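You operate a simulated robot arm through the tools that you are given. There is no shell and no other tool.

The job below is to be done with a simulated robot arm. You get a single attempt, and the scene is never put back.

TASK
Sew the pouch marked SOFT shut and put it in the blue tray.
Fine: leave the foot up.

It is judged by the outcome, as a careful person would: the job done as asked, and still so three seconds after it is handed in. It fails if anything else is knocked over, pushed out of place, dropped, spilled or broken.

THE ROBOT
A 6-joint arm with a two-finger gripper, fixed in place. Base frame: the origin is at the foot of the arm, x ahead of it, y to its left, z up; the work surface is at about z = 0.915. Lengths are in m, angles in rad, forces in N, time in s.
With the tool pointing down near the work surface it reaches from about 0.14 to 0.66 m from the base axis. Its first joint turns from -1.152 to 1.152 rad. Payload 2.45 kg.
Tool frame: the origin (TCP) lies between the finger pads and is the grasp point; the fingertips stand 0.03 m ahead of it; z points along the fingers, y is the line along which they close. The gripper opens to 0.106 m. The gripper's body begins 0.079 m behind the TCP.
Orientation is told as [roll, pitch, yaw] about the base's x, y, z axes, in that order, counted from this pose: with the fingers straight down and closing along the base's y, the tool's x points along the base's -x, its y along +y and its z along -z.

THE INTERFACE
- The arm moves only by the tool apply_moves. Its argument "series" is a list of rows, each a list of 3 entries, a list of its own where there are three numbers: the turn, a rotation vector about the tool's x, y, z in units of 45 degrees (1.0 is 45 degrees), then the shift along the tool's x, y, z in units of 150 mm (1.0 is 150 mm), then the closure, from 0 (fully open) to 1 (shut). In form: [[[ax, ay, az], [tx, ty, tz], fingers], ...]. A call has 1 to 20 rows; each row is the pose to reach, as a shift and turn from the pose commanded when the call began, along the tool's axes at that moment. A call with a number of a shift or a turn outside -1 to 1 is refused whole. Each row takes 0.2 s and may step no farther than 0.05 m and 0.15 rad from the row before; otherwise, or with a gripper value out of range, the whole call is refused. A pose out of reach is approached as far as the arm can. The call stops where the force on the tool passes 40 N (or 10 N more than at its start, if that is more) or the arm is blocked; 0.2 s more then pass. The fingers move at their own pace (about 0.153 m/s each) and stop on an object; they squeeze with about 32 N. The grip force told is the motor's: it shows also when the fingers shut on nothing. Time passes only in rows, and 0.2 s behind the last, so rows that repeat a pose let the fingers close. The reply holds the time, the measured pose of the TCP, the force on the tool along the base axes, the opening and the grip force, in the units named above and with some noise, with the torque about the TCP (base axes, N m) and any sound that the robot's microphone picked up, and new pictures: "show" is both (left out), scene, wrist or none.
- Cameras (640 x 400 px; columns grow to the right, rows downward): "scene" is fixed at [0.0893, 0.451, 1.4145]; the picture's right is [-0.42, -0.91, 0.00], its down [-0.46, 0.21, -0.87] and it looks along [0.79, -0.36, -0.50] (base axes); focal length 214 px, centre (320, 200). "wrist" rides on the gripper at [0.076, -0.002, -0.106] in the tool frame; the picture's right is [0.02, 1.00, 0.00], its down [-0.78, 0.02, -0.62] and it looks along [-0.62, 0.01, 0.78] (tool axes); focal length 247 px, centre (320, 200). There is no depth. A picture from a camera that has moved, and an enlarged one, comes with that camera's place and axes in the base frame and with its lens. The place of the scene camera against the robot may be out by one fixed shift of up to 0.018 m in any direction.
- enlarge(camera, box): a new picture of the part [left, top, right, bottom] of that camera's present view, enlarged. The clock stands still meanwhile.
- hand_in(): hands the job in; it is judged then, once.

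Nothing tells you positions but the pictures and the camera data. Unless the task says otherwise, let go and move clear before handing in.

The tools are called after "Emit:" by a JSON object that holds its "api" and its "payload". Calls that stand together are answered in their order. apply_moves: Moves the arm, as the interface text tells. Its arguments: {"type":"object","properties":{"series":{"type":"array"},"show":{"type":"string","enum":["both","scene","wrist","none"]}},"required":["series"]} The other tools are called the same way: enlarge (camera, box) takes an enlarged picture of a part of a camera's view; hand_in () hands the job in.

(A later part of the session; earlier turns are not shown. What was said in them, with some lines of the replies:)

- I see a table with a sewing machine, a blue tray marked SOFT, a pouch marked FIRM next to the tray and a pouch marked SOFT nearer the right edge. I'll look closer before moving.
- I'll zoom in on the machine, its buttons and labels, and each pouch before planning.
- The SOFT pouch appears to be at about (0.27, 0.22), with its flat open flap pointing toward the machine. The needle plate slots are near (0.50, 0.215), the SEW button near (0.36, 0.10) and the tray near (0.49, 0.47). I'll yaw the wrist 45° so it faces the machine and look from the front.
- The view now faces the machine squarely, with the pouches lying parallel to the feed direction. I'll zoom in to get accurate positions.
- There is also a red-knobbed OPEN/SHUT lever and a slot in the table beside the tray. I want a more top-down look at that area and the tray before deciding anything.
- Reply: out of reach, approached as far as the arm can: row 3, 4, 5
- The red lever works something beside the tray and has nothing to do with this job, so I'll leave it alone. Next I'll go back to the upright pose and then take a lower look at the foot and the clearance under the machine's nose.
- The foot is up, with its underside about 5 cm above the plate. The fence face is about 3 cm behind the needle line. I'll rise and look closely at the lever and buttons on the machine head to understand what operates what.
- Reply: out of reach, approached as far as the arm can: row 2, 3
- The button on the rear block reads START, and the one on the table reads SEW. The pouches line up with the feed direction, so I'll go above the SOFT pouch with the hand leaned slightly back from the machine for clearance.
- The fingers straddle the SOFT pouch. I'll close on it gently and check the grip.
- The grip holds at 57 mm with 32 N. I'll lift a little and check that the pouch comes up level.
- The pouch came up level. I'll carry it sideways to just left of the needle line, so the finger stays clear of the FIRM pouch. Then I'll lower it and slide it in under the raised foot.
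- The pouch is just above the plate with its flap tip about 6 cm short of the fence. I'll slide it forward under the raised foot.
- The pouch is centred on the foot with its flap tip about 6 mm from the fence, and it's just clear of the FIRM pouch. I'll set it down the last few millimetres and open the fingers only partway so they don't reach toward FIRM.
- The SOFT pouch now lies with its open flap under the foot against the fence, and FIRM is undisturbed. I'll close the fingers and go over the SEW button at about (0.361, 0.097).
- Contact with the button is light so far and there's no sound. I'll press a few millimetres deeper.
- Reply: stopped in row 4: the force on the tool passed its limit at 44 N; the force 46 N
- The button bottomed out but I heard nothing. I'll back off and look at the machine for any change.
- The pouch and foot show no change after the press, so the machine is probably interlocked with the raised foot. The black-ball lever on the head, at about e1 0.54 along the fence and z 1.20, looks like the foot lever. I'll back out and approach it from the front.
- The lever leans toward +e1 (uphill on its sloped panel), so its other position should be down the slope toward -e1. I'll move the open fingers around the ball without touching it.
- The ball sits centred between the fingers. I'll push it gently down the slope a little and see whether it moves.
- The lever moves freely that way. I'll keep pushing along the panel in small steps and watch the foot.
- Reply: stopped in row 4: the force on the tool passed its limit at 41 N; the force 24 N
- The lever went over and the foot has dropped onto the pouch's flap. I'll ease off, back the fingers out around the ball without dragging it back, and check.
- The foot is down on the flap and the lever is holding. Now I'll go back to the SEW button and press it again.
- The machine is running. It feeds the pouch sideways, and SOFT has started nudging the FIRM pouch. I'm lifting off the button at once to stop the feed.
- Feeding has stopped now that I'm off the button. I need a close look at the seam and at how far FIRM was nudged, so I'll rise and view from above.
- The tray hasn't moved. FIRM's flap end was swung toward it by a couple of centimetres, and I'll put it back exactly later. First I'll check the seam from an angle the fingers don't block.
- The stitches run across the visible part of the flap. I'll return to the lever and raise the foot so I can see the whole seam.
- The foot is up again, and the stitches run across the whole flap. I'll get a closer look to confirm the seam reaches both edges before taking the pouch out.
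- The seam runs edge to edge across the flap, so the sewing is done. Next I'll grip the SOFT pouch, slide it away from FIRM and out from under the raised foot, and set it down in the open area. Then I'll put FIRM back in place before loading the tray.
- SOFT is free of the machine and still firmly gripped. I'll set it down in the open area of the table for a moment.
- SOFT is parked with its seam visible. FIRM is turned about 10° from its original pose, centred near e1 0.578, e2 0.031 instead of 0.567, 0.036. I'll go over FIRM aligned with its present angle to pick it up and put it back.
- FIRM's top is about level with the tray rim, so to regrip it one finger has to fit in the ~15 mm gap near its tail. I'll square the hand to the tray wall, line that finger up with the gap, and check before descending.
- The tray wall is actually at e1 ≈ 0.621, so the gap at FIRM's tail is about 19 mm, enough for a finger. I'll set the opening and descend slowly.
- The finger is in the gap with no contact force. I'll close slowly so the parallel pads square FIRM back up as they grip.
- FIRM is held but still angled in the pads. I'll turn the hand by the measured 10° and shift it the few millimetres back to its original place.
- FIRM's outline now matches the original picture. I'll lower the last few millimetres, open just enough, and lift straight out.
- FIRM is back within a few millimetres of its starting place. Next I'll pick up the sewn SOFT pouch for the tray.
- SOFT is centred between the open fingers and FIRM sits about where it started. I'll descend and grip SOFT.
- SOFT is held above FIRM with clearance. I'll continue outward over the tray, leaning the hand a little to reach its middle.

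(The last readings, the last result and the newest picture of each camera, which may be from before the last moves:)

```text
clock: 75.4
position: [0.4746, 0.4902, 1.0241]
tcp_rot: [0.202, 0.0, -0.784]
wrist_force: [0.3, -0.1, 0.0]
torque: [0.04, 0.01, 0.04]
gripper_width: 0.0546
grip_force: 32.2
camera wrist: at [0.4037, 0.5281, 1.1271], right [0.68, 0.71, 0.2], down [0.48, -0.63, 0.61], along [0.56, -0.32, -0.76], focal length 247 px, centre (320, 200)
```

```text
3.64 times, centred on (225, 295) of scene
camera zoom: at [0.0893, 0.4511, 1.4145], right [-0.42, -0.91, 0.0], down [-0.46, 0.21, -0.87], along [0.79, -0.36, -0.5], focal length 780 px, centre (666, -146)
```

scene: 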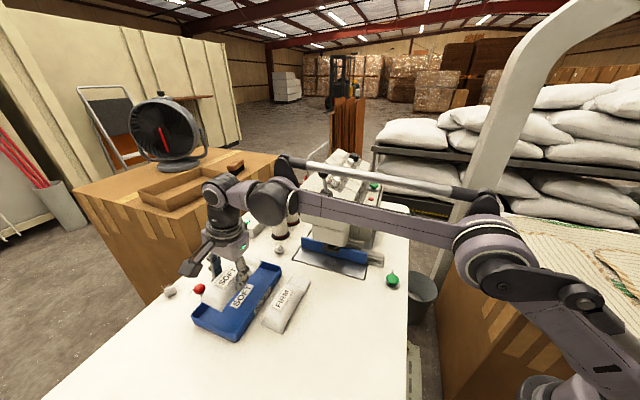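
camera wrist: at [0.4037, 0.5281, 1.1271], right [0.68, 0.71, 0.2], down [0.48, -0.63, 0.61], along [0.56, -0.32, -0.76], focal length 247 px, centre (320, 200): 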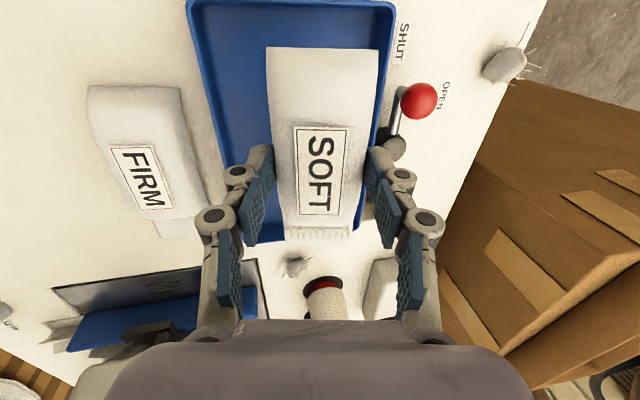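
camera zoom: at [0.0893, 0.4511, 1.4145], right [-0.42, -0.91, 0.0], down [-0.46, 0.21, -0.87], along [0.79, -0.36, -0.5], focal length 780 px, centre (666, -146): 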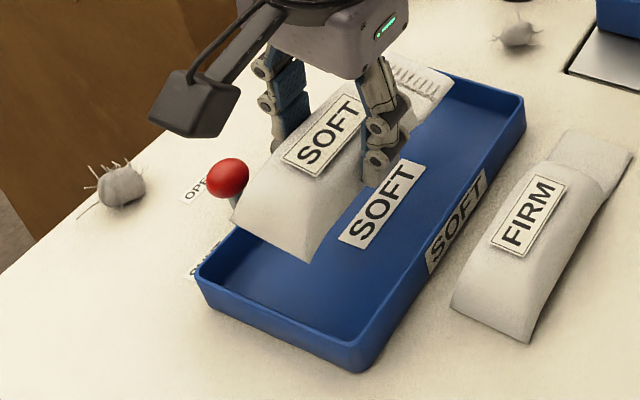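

I'm over the tray at e1 ≈ 0.682, e2 ≈ -0.011, inside its walls on all sides. Lowering gently toward the tray floor.

Emit:
{"api": "apply_moves", "payload": {"series": [[[0, 0, 0], [0, -0.02, 0.1], 0.6], [[0, 0, 0], [0, -0.04, 0.2], 0.6], [[0, 0, 0], [0, -0.055, 0.275], 0.6], [[0, 0, 0], [0, -0.065, 0.32], 0.6], [[0, 0, 0], [0, -0.065, 0.32], 0.6]]}}

Emit:
{"api": "enlarge", "payload": {"camera": "scene", "box": [150, 240, 300, 350]}}

Emit:
{"api": "enlarge", "payload": {"camera": "wrist", "box": [170, 0, 470, 260]}}

```text
clock: 76.6
position: [0.475, 0.4907, 0.9759]
tcp_rot: [0.201, 0.0, -0.783]
wrist_force: [0.3, -0.5, -0.6]
torque: [-0.02, -0.01, -0.03]
gripper_width: 0.0543
grip_force: 32.6
camera wrist: at [0.4045, 0.5289, 1.0782], right [0.68, 0.71, 0.2], down [0.48, -0.63, 0.61], along [0.56, -0.32, -0.76], focal length 247 px, centre (320, 200)
```

scene: 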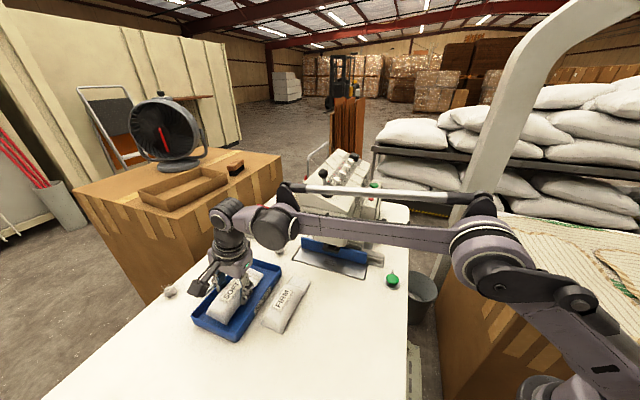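
wrist: 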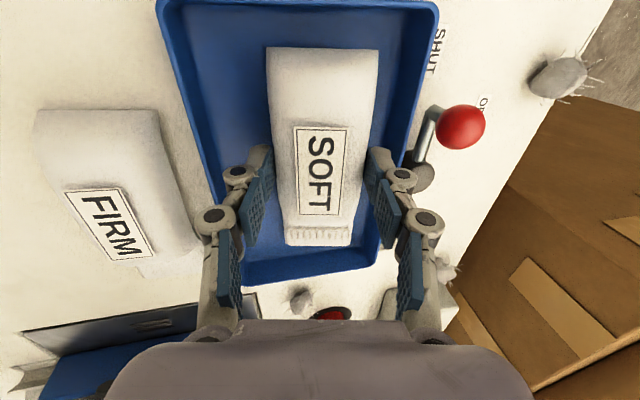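

```text
3.64 times, centred on (225, 295) of scene
camera zoom: at [0.0893, 0.451, 1.4145], right [-0.42, -0.91, 0.0], down [-0.46, 0.21, -0.87], along [0.79, -0.36, -0.5], focal length 780 px, centre (666, -146)
```

zoom: 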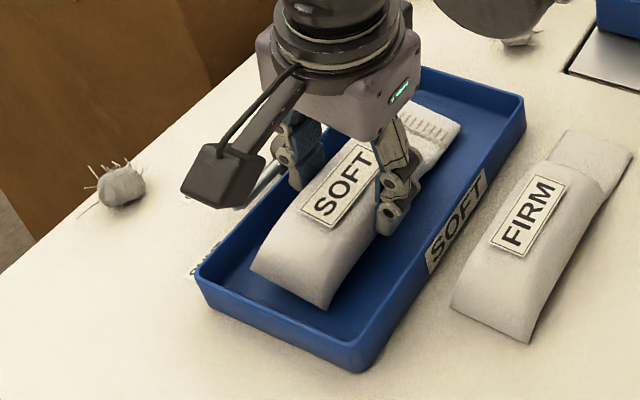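

```text
1.54 times, centred on (320, 130) of wrist
camera zoom: at [0.4045, 0.5289, 1.0782], right [0.68, 0.71, 0.2], down [0.48, -0.63, 0.61], along [0.56, -0.32, -0.76], focal length 380 px, centre (320, 308)
```

zoom: 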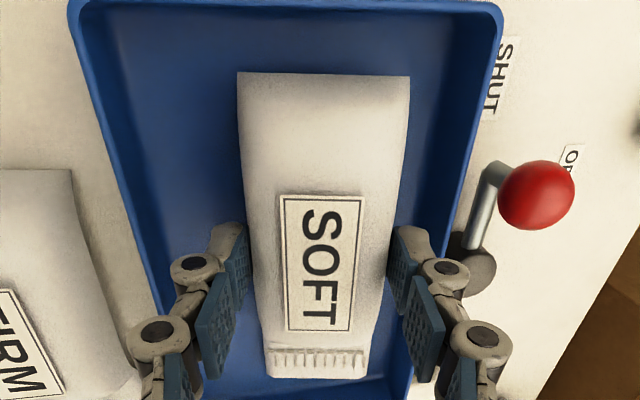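

Emit:
{"api": "apply_moves", "payload": {"series": [[[0, 0, 0], [0, -0.004, 0.02], 0.6], [[0, 0, 0], [0, -0.008, 0.04], 0.6], [[0, 0, 0], [0, -0.008, 0.04], 0.6], [[0, 0, 0], [0, -0.008, 0.04], 0.48], [[0, 0, 0], [0, -0.008, 0.04], 0.42], [[0, 0, 0], [0, -0.008, 0.04], 0.38], [[0, 0, 0], [0, -0.008, 0.04], 0.36], [[0, 0, 0], [0, -0.008, 0.04], 0.36]]}}

Emit:
{"api": "enlarge", "payload": {"camera": "scene", "box": [150, 240, 300, 350]}}

Emit:
{"api": "enlarge", "payload": {"camera": "wrist", "box": [170, 0, 470, 260]}}

```text
clock: 78.4
position: [0.4743, 0.4896, 0.969]
tcp_rot: [0.201, 0.001, -0.784]
wrist_force: [-1.0, -0.9, 0.1]
torque: [0.0, -0.01, 0.02]
gripper_width: 0.068
grip_force: 0.0
camera wrist: at [0.4047, 0.5285, 1.072], right [0.68, 0.71, 0.2], down [0.48, -0.63, 0.61], along [0.56, -0.32, -0.76], focal length 247 px, centre (320, 200)
```

scene: 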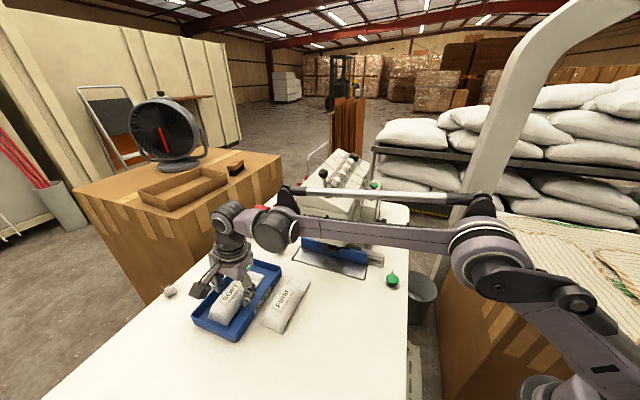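
wrist: 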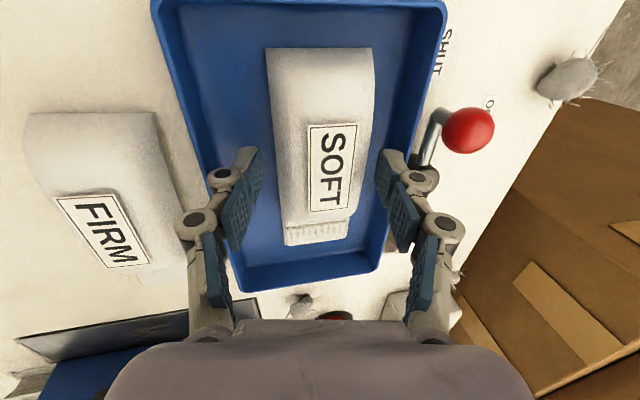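

```text
3.64 times, centred on (225, 295) of scene
camera zoom: at [0.0893, 0.451, 1.4145], right [-0.42, -0.91, 0.0], down [-0.46, 0.21, -0.87], along [0.79, -0.36, -0.5], focal length 780 px, centre (666, -146)
```

zoom: 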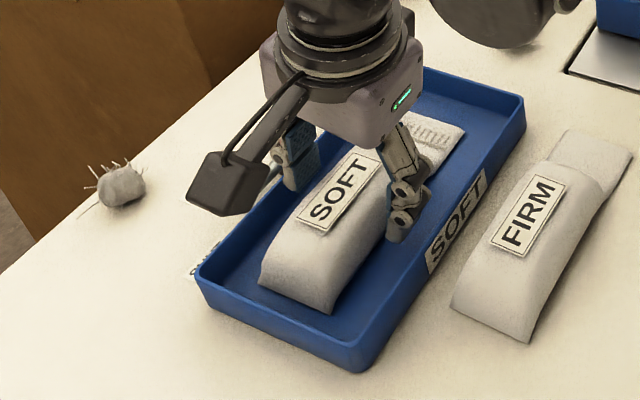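

```text
1.54 times, centred on (320, 130) of wrist
camera zoom: at [0.4047, 0.5285, 1.072], right [0.68, 0.71, 0.2], down [0.48, -0.63, 0.61], along [0.56, -0.32, -0.76], focal length 380 px, centre (320, 308)
```

zoom: 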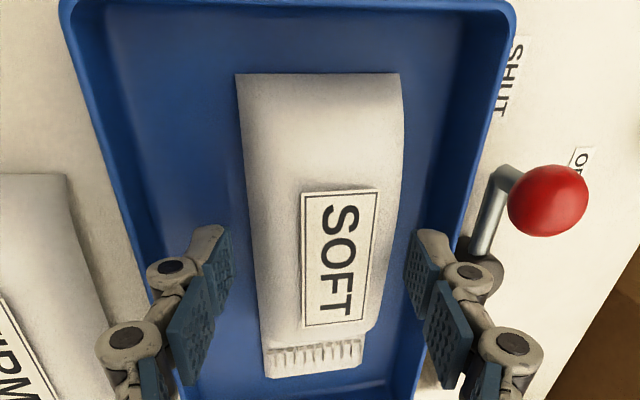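

The pouch has settled flat in the tray. I'll lift straight out along the finger direction and check everything.

Emit:
{"api": "apply_moves", "payload": {"series": [[[0, 0, 0], [0, 0, -0.1], 0.36], [[0, 0, 0], [0, 0, -0.25], 0.36], [[0, 0, 0], [0, 0, -0.45], 0.36], [[0.06, 0, 0], [0, -0.15, -0.6], 0.36], [[0.13, 0, 0], [0, -0.35, -0.65], 0.36], [[0.19, 0, 0], [0.05, -0.6, -0.65], 0.36], [[0.255, 0, 0], [0.1, -0.85, -0.65], 0.36], [[0.255, 0, 0], [0.1, -0.85, -0.65], 0.36]]}}

Emit:
{"api": "enlarge", "payload": {"camera": "scene", "box": [150, 240, 300, 350]}}

Emit:
{"api": "enlarge", "payload": {"camera": "scene", "box": [250, 270, 410, 380]}}

Emit:
{"api": "enlarge", "payload": {"camera": "scene", "box": [160, 140, 440, 400]}}

```text
clock: 80.2
position: [0.3611, 0.3983, 1.0401]
tcp_rot: [0.001, 0.0, -0.782]
wrist_force: [0.5, 0.8, -0.4]
torque: [0.03, 0.0, 0.02]
gripper_width: 0.0678
grip_force: 0.1
camera wrist: at [0.3061, 0.4512, 1.1462], right [0.69, 0.72, 0.0], down [0.57, -0.54, 0.62], along [0.45, -0.43, -0.78], focal length 247 px, centre (320, 200)
```

scene: 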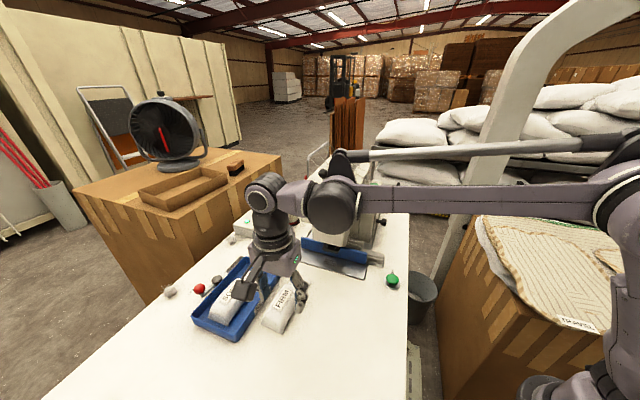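
wrist: 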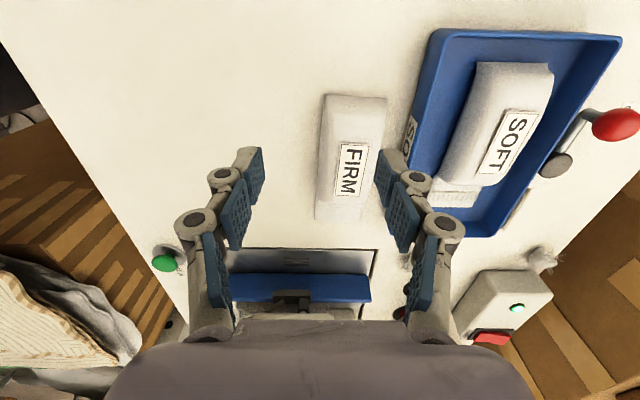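

```text
3.64 times, centred on (225, 295) of scene
camera zoom: at [0.0893, 0.451, 1.4145], right [-0.42, -0.91, 0.0], down [-0.46, 0.21, -0.87], along [0.79, -0.36, -0.5], focal length 780 px, centre (666, -146)
```

zoom: 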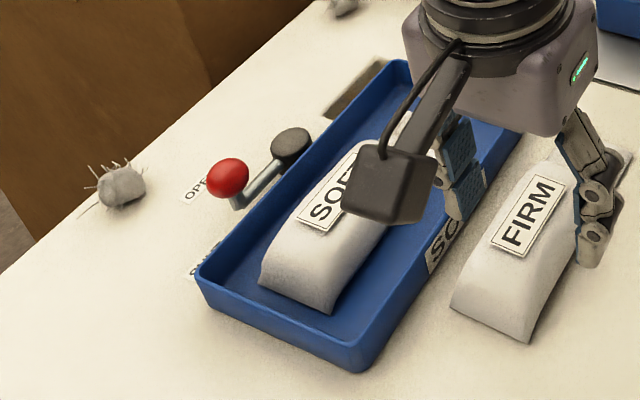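

```text
3.64 times, centred on (330, 325) of scene
camera zoom: at [0.0893, 0.451, 1.4145], right [-0.42, -0.91, 0.0], down [-0.46, 0.21, -0.87], along [0.79, -0.36, -0.5], focal length 780 px, centre (284, -254)
```

zoom: 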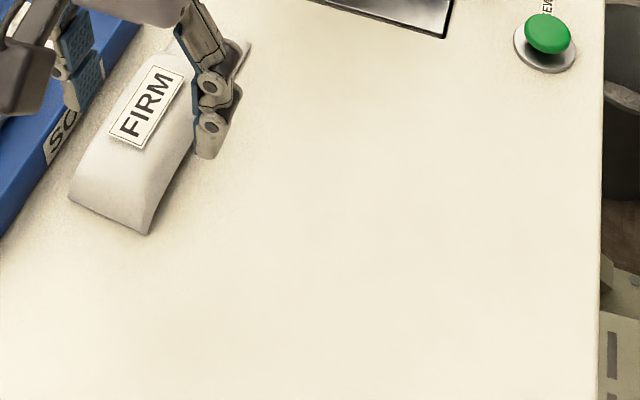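

```text
1.54 times, centred on (300, 270) of scene
camera zoom: at [0.0893, 0.451, 1.4145], right [-0.42, -0.91, 0.0], down [-0.46, 0.21, -0.87], along [0.79, -0.36, -0.5], focal length 330 px, centre (351, 92)
```

zoom: 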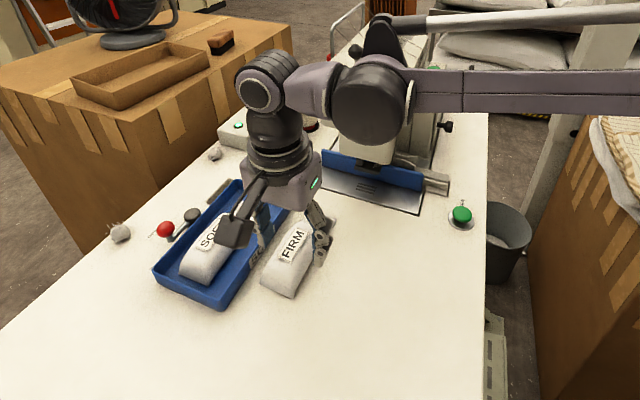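

SOFT is in the tray with its seam closed, and FIRM is within about 3 mm of where it started. I'll raise the arm clear and take a final look at everything.

Emit:
{"api": "apply_moves", "payload": {"series": [[[0, 0, 0], [0, -0.05, -0.25], 0.36], [[0, 0, 0], [0, -0.2, -0.45], 0.36], [[0, 0, 0], [0, -0.4, -0.65], 0.36], [[0, 0, 0], [0, -0.6, -0.85], 0.36], [[0, 0, 0], [0, -0.8, -1.0], 0.36], [[0, 0, 0], [0, -0.95, -1.0], 0.36], [[0, 0, 0], [0, -0.95, -1.0], 0.36]]}}

Emit:
{"api": "enlarge", "payload": {"camera": "scene", "box": [160, 140, 440, 400]}}

Emit:
{"api": "enlarge", "payload": {"camera": "scene", "box": [190, 240, 320, 350]}}

Emit:
{"api": "enlarge", "payload": {"camera": "scene", "box": [250, 270, 410, 380]}}

```text
clock: 81.8
position: [0.2583, 0.2974, 1.1897]
tcp_rot: [0.001, 0.001, -0.783]
wrist_force: [-0.4, 0.9, -0.3]
torque: [-0.01, 0.02, -0.02]
gripper_width: 0.068
grip_force: 0.1
camera wrist: at [0.2045, 0.3511, 1.2957], right [0.69, 0.72, 0.0], down [0.57, -0.54, 0.62], along [0.45, -0.43, -0.78], focal length 247 px, centre (320, 200)
```

scene: 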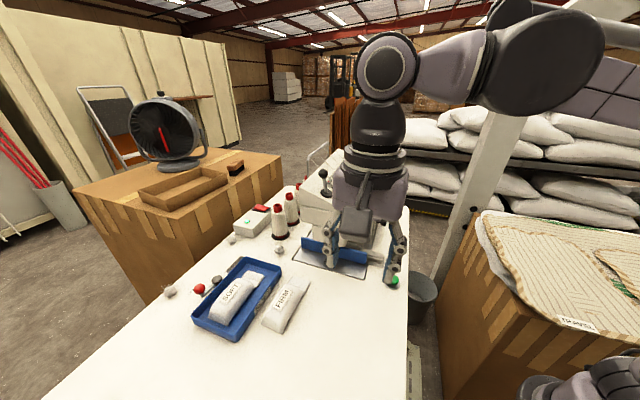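
wrist: 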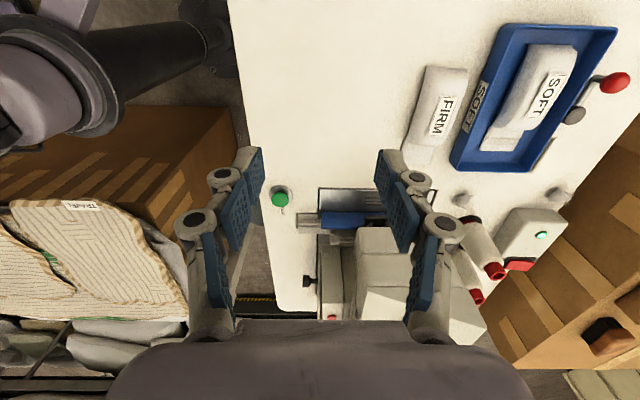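

```text
1.54 times, centred on (300, 270) of scene
camera zoom: at [0.0893, 0.451, 1.4145], right [-0.42, -0.91, 0.0], down [-0.46, 0.21, -0.87], along [0.79, -0.36, -0.5], focal length 330 px, centre (351, 92)
```

zoom: 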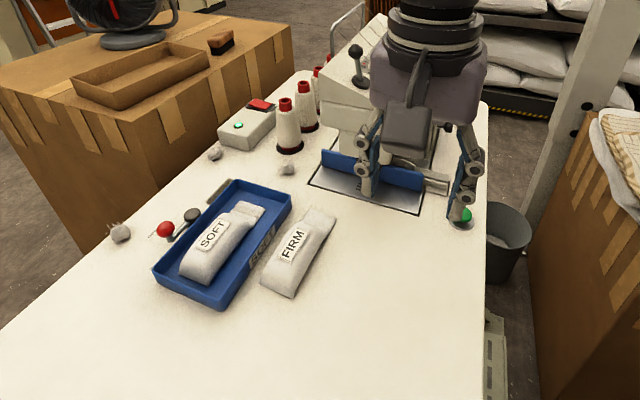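

```text
3.64 times, centred on (255, 295) of scene
camera zoom: at [0.0893, 0.451, 1.4145], right [-0.42, -0.91, 0.0], down [-0.46, 0.21, -0.87], along [0.79, -0.36, -0.5], focal length 780 px, centre (556, -146)
```

zoom: 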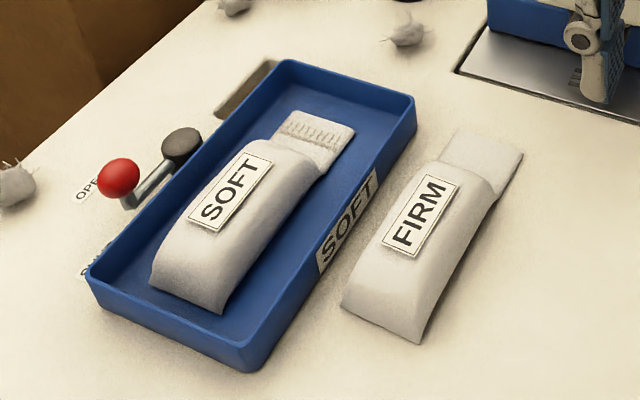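

```text
3.64 times, centred on (330, 325) of scene
camera zoom: at [0.0893, 0.451, 1.4145], right [-0.42, -0.91, 0.0], down [-0.46, 0.21, -0.87], along [0.79, -0.36, -0.5], focal length 780 px, centre (284, -254)
```

zoom: 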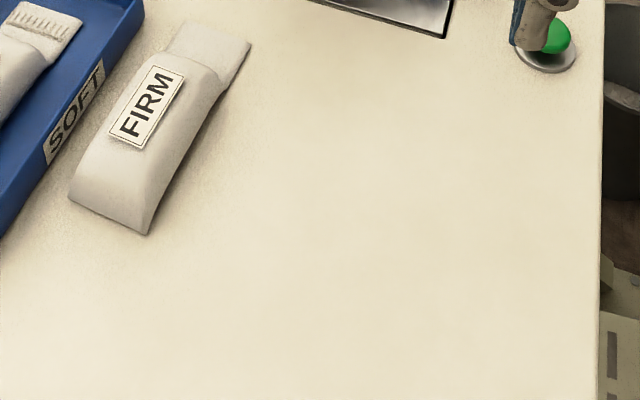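

The sewn SOFT pouch lies flat in the blue tray with its seam visible across the flap. The foot is up, the tray hasn't moved, FIRM is back within a few millimetres of its place, and the arm is clear. I'm handing in.

Emit:
{"api": "hand_in", "payload": {}}

```text
The job is handed in.
```

I sewed the SOFT pouch shut and put it in the blue tray. It lies flat there, and the stitches show across the full width of its flap. The job is handed in.

- **FIRM pouch nudged:** while sewing, the machine fed SOFT sideways into the FIRM pouch and turned it about 10°. I picked FIRM up and put it back. It now sits about 3–6 mm and 1° off its starting position.
- **Foot:** it was up at the start, and pressing SEW then did nothing. I lowered it with the black-ball lever to sew, then raised it again and left it up.
- **Everything else:** the tray, the red OPEN/SHUT lever and the other items on the table did not move, and the arm is clear of the work.
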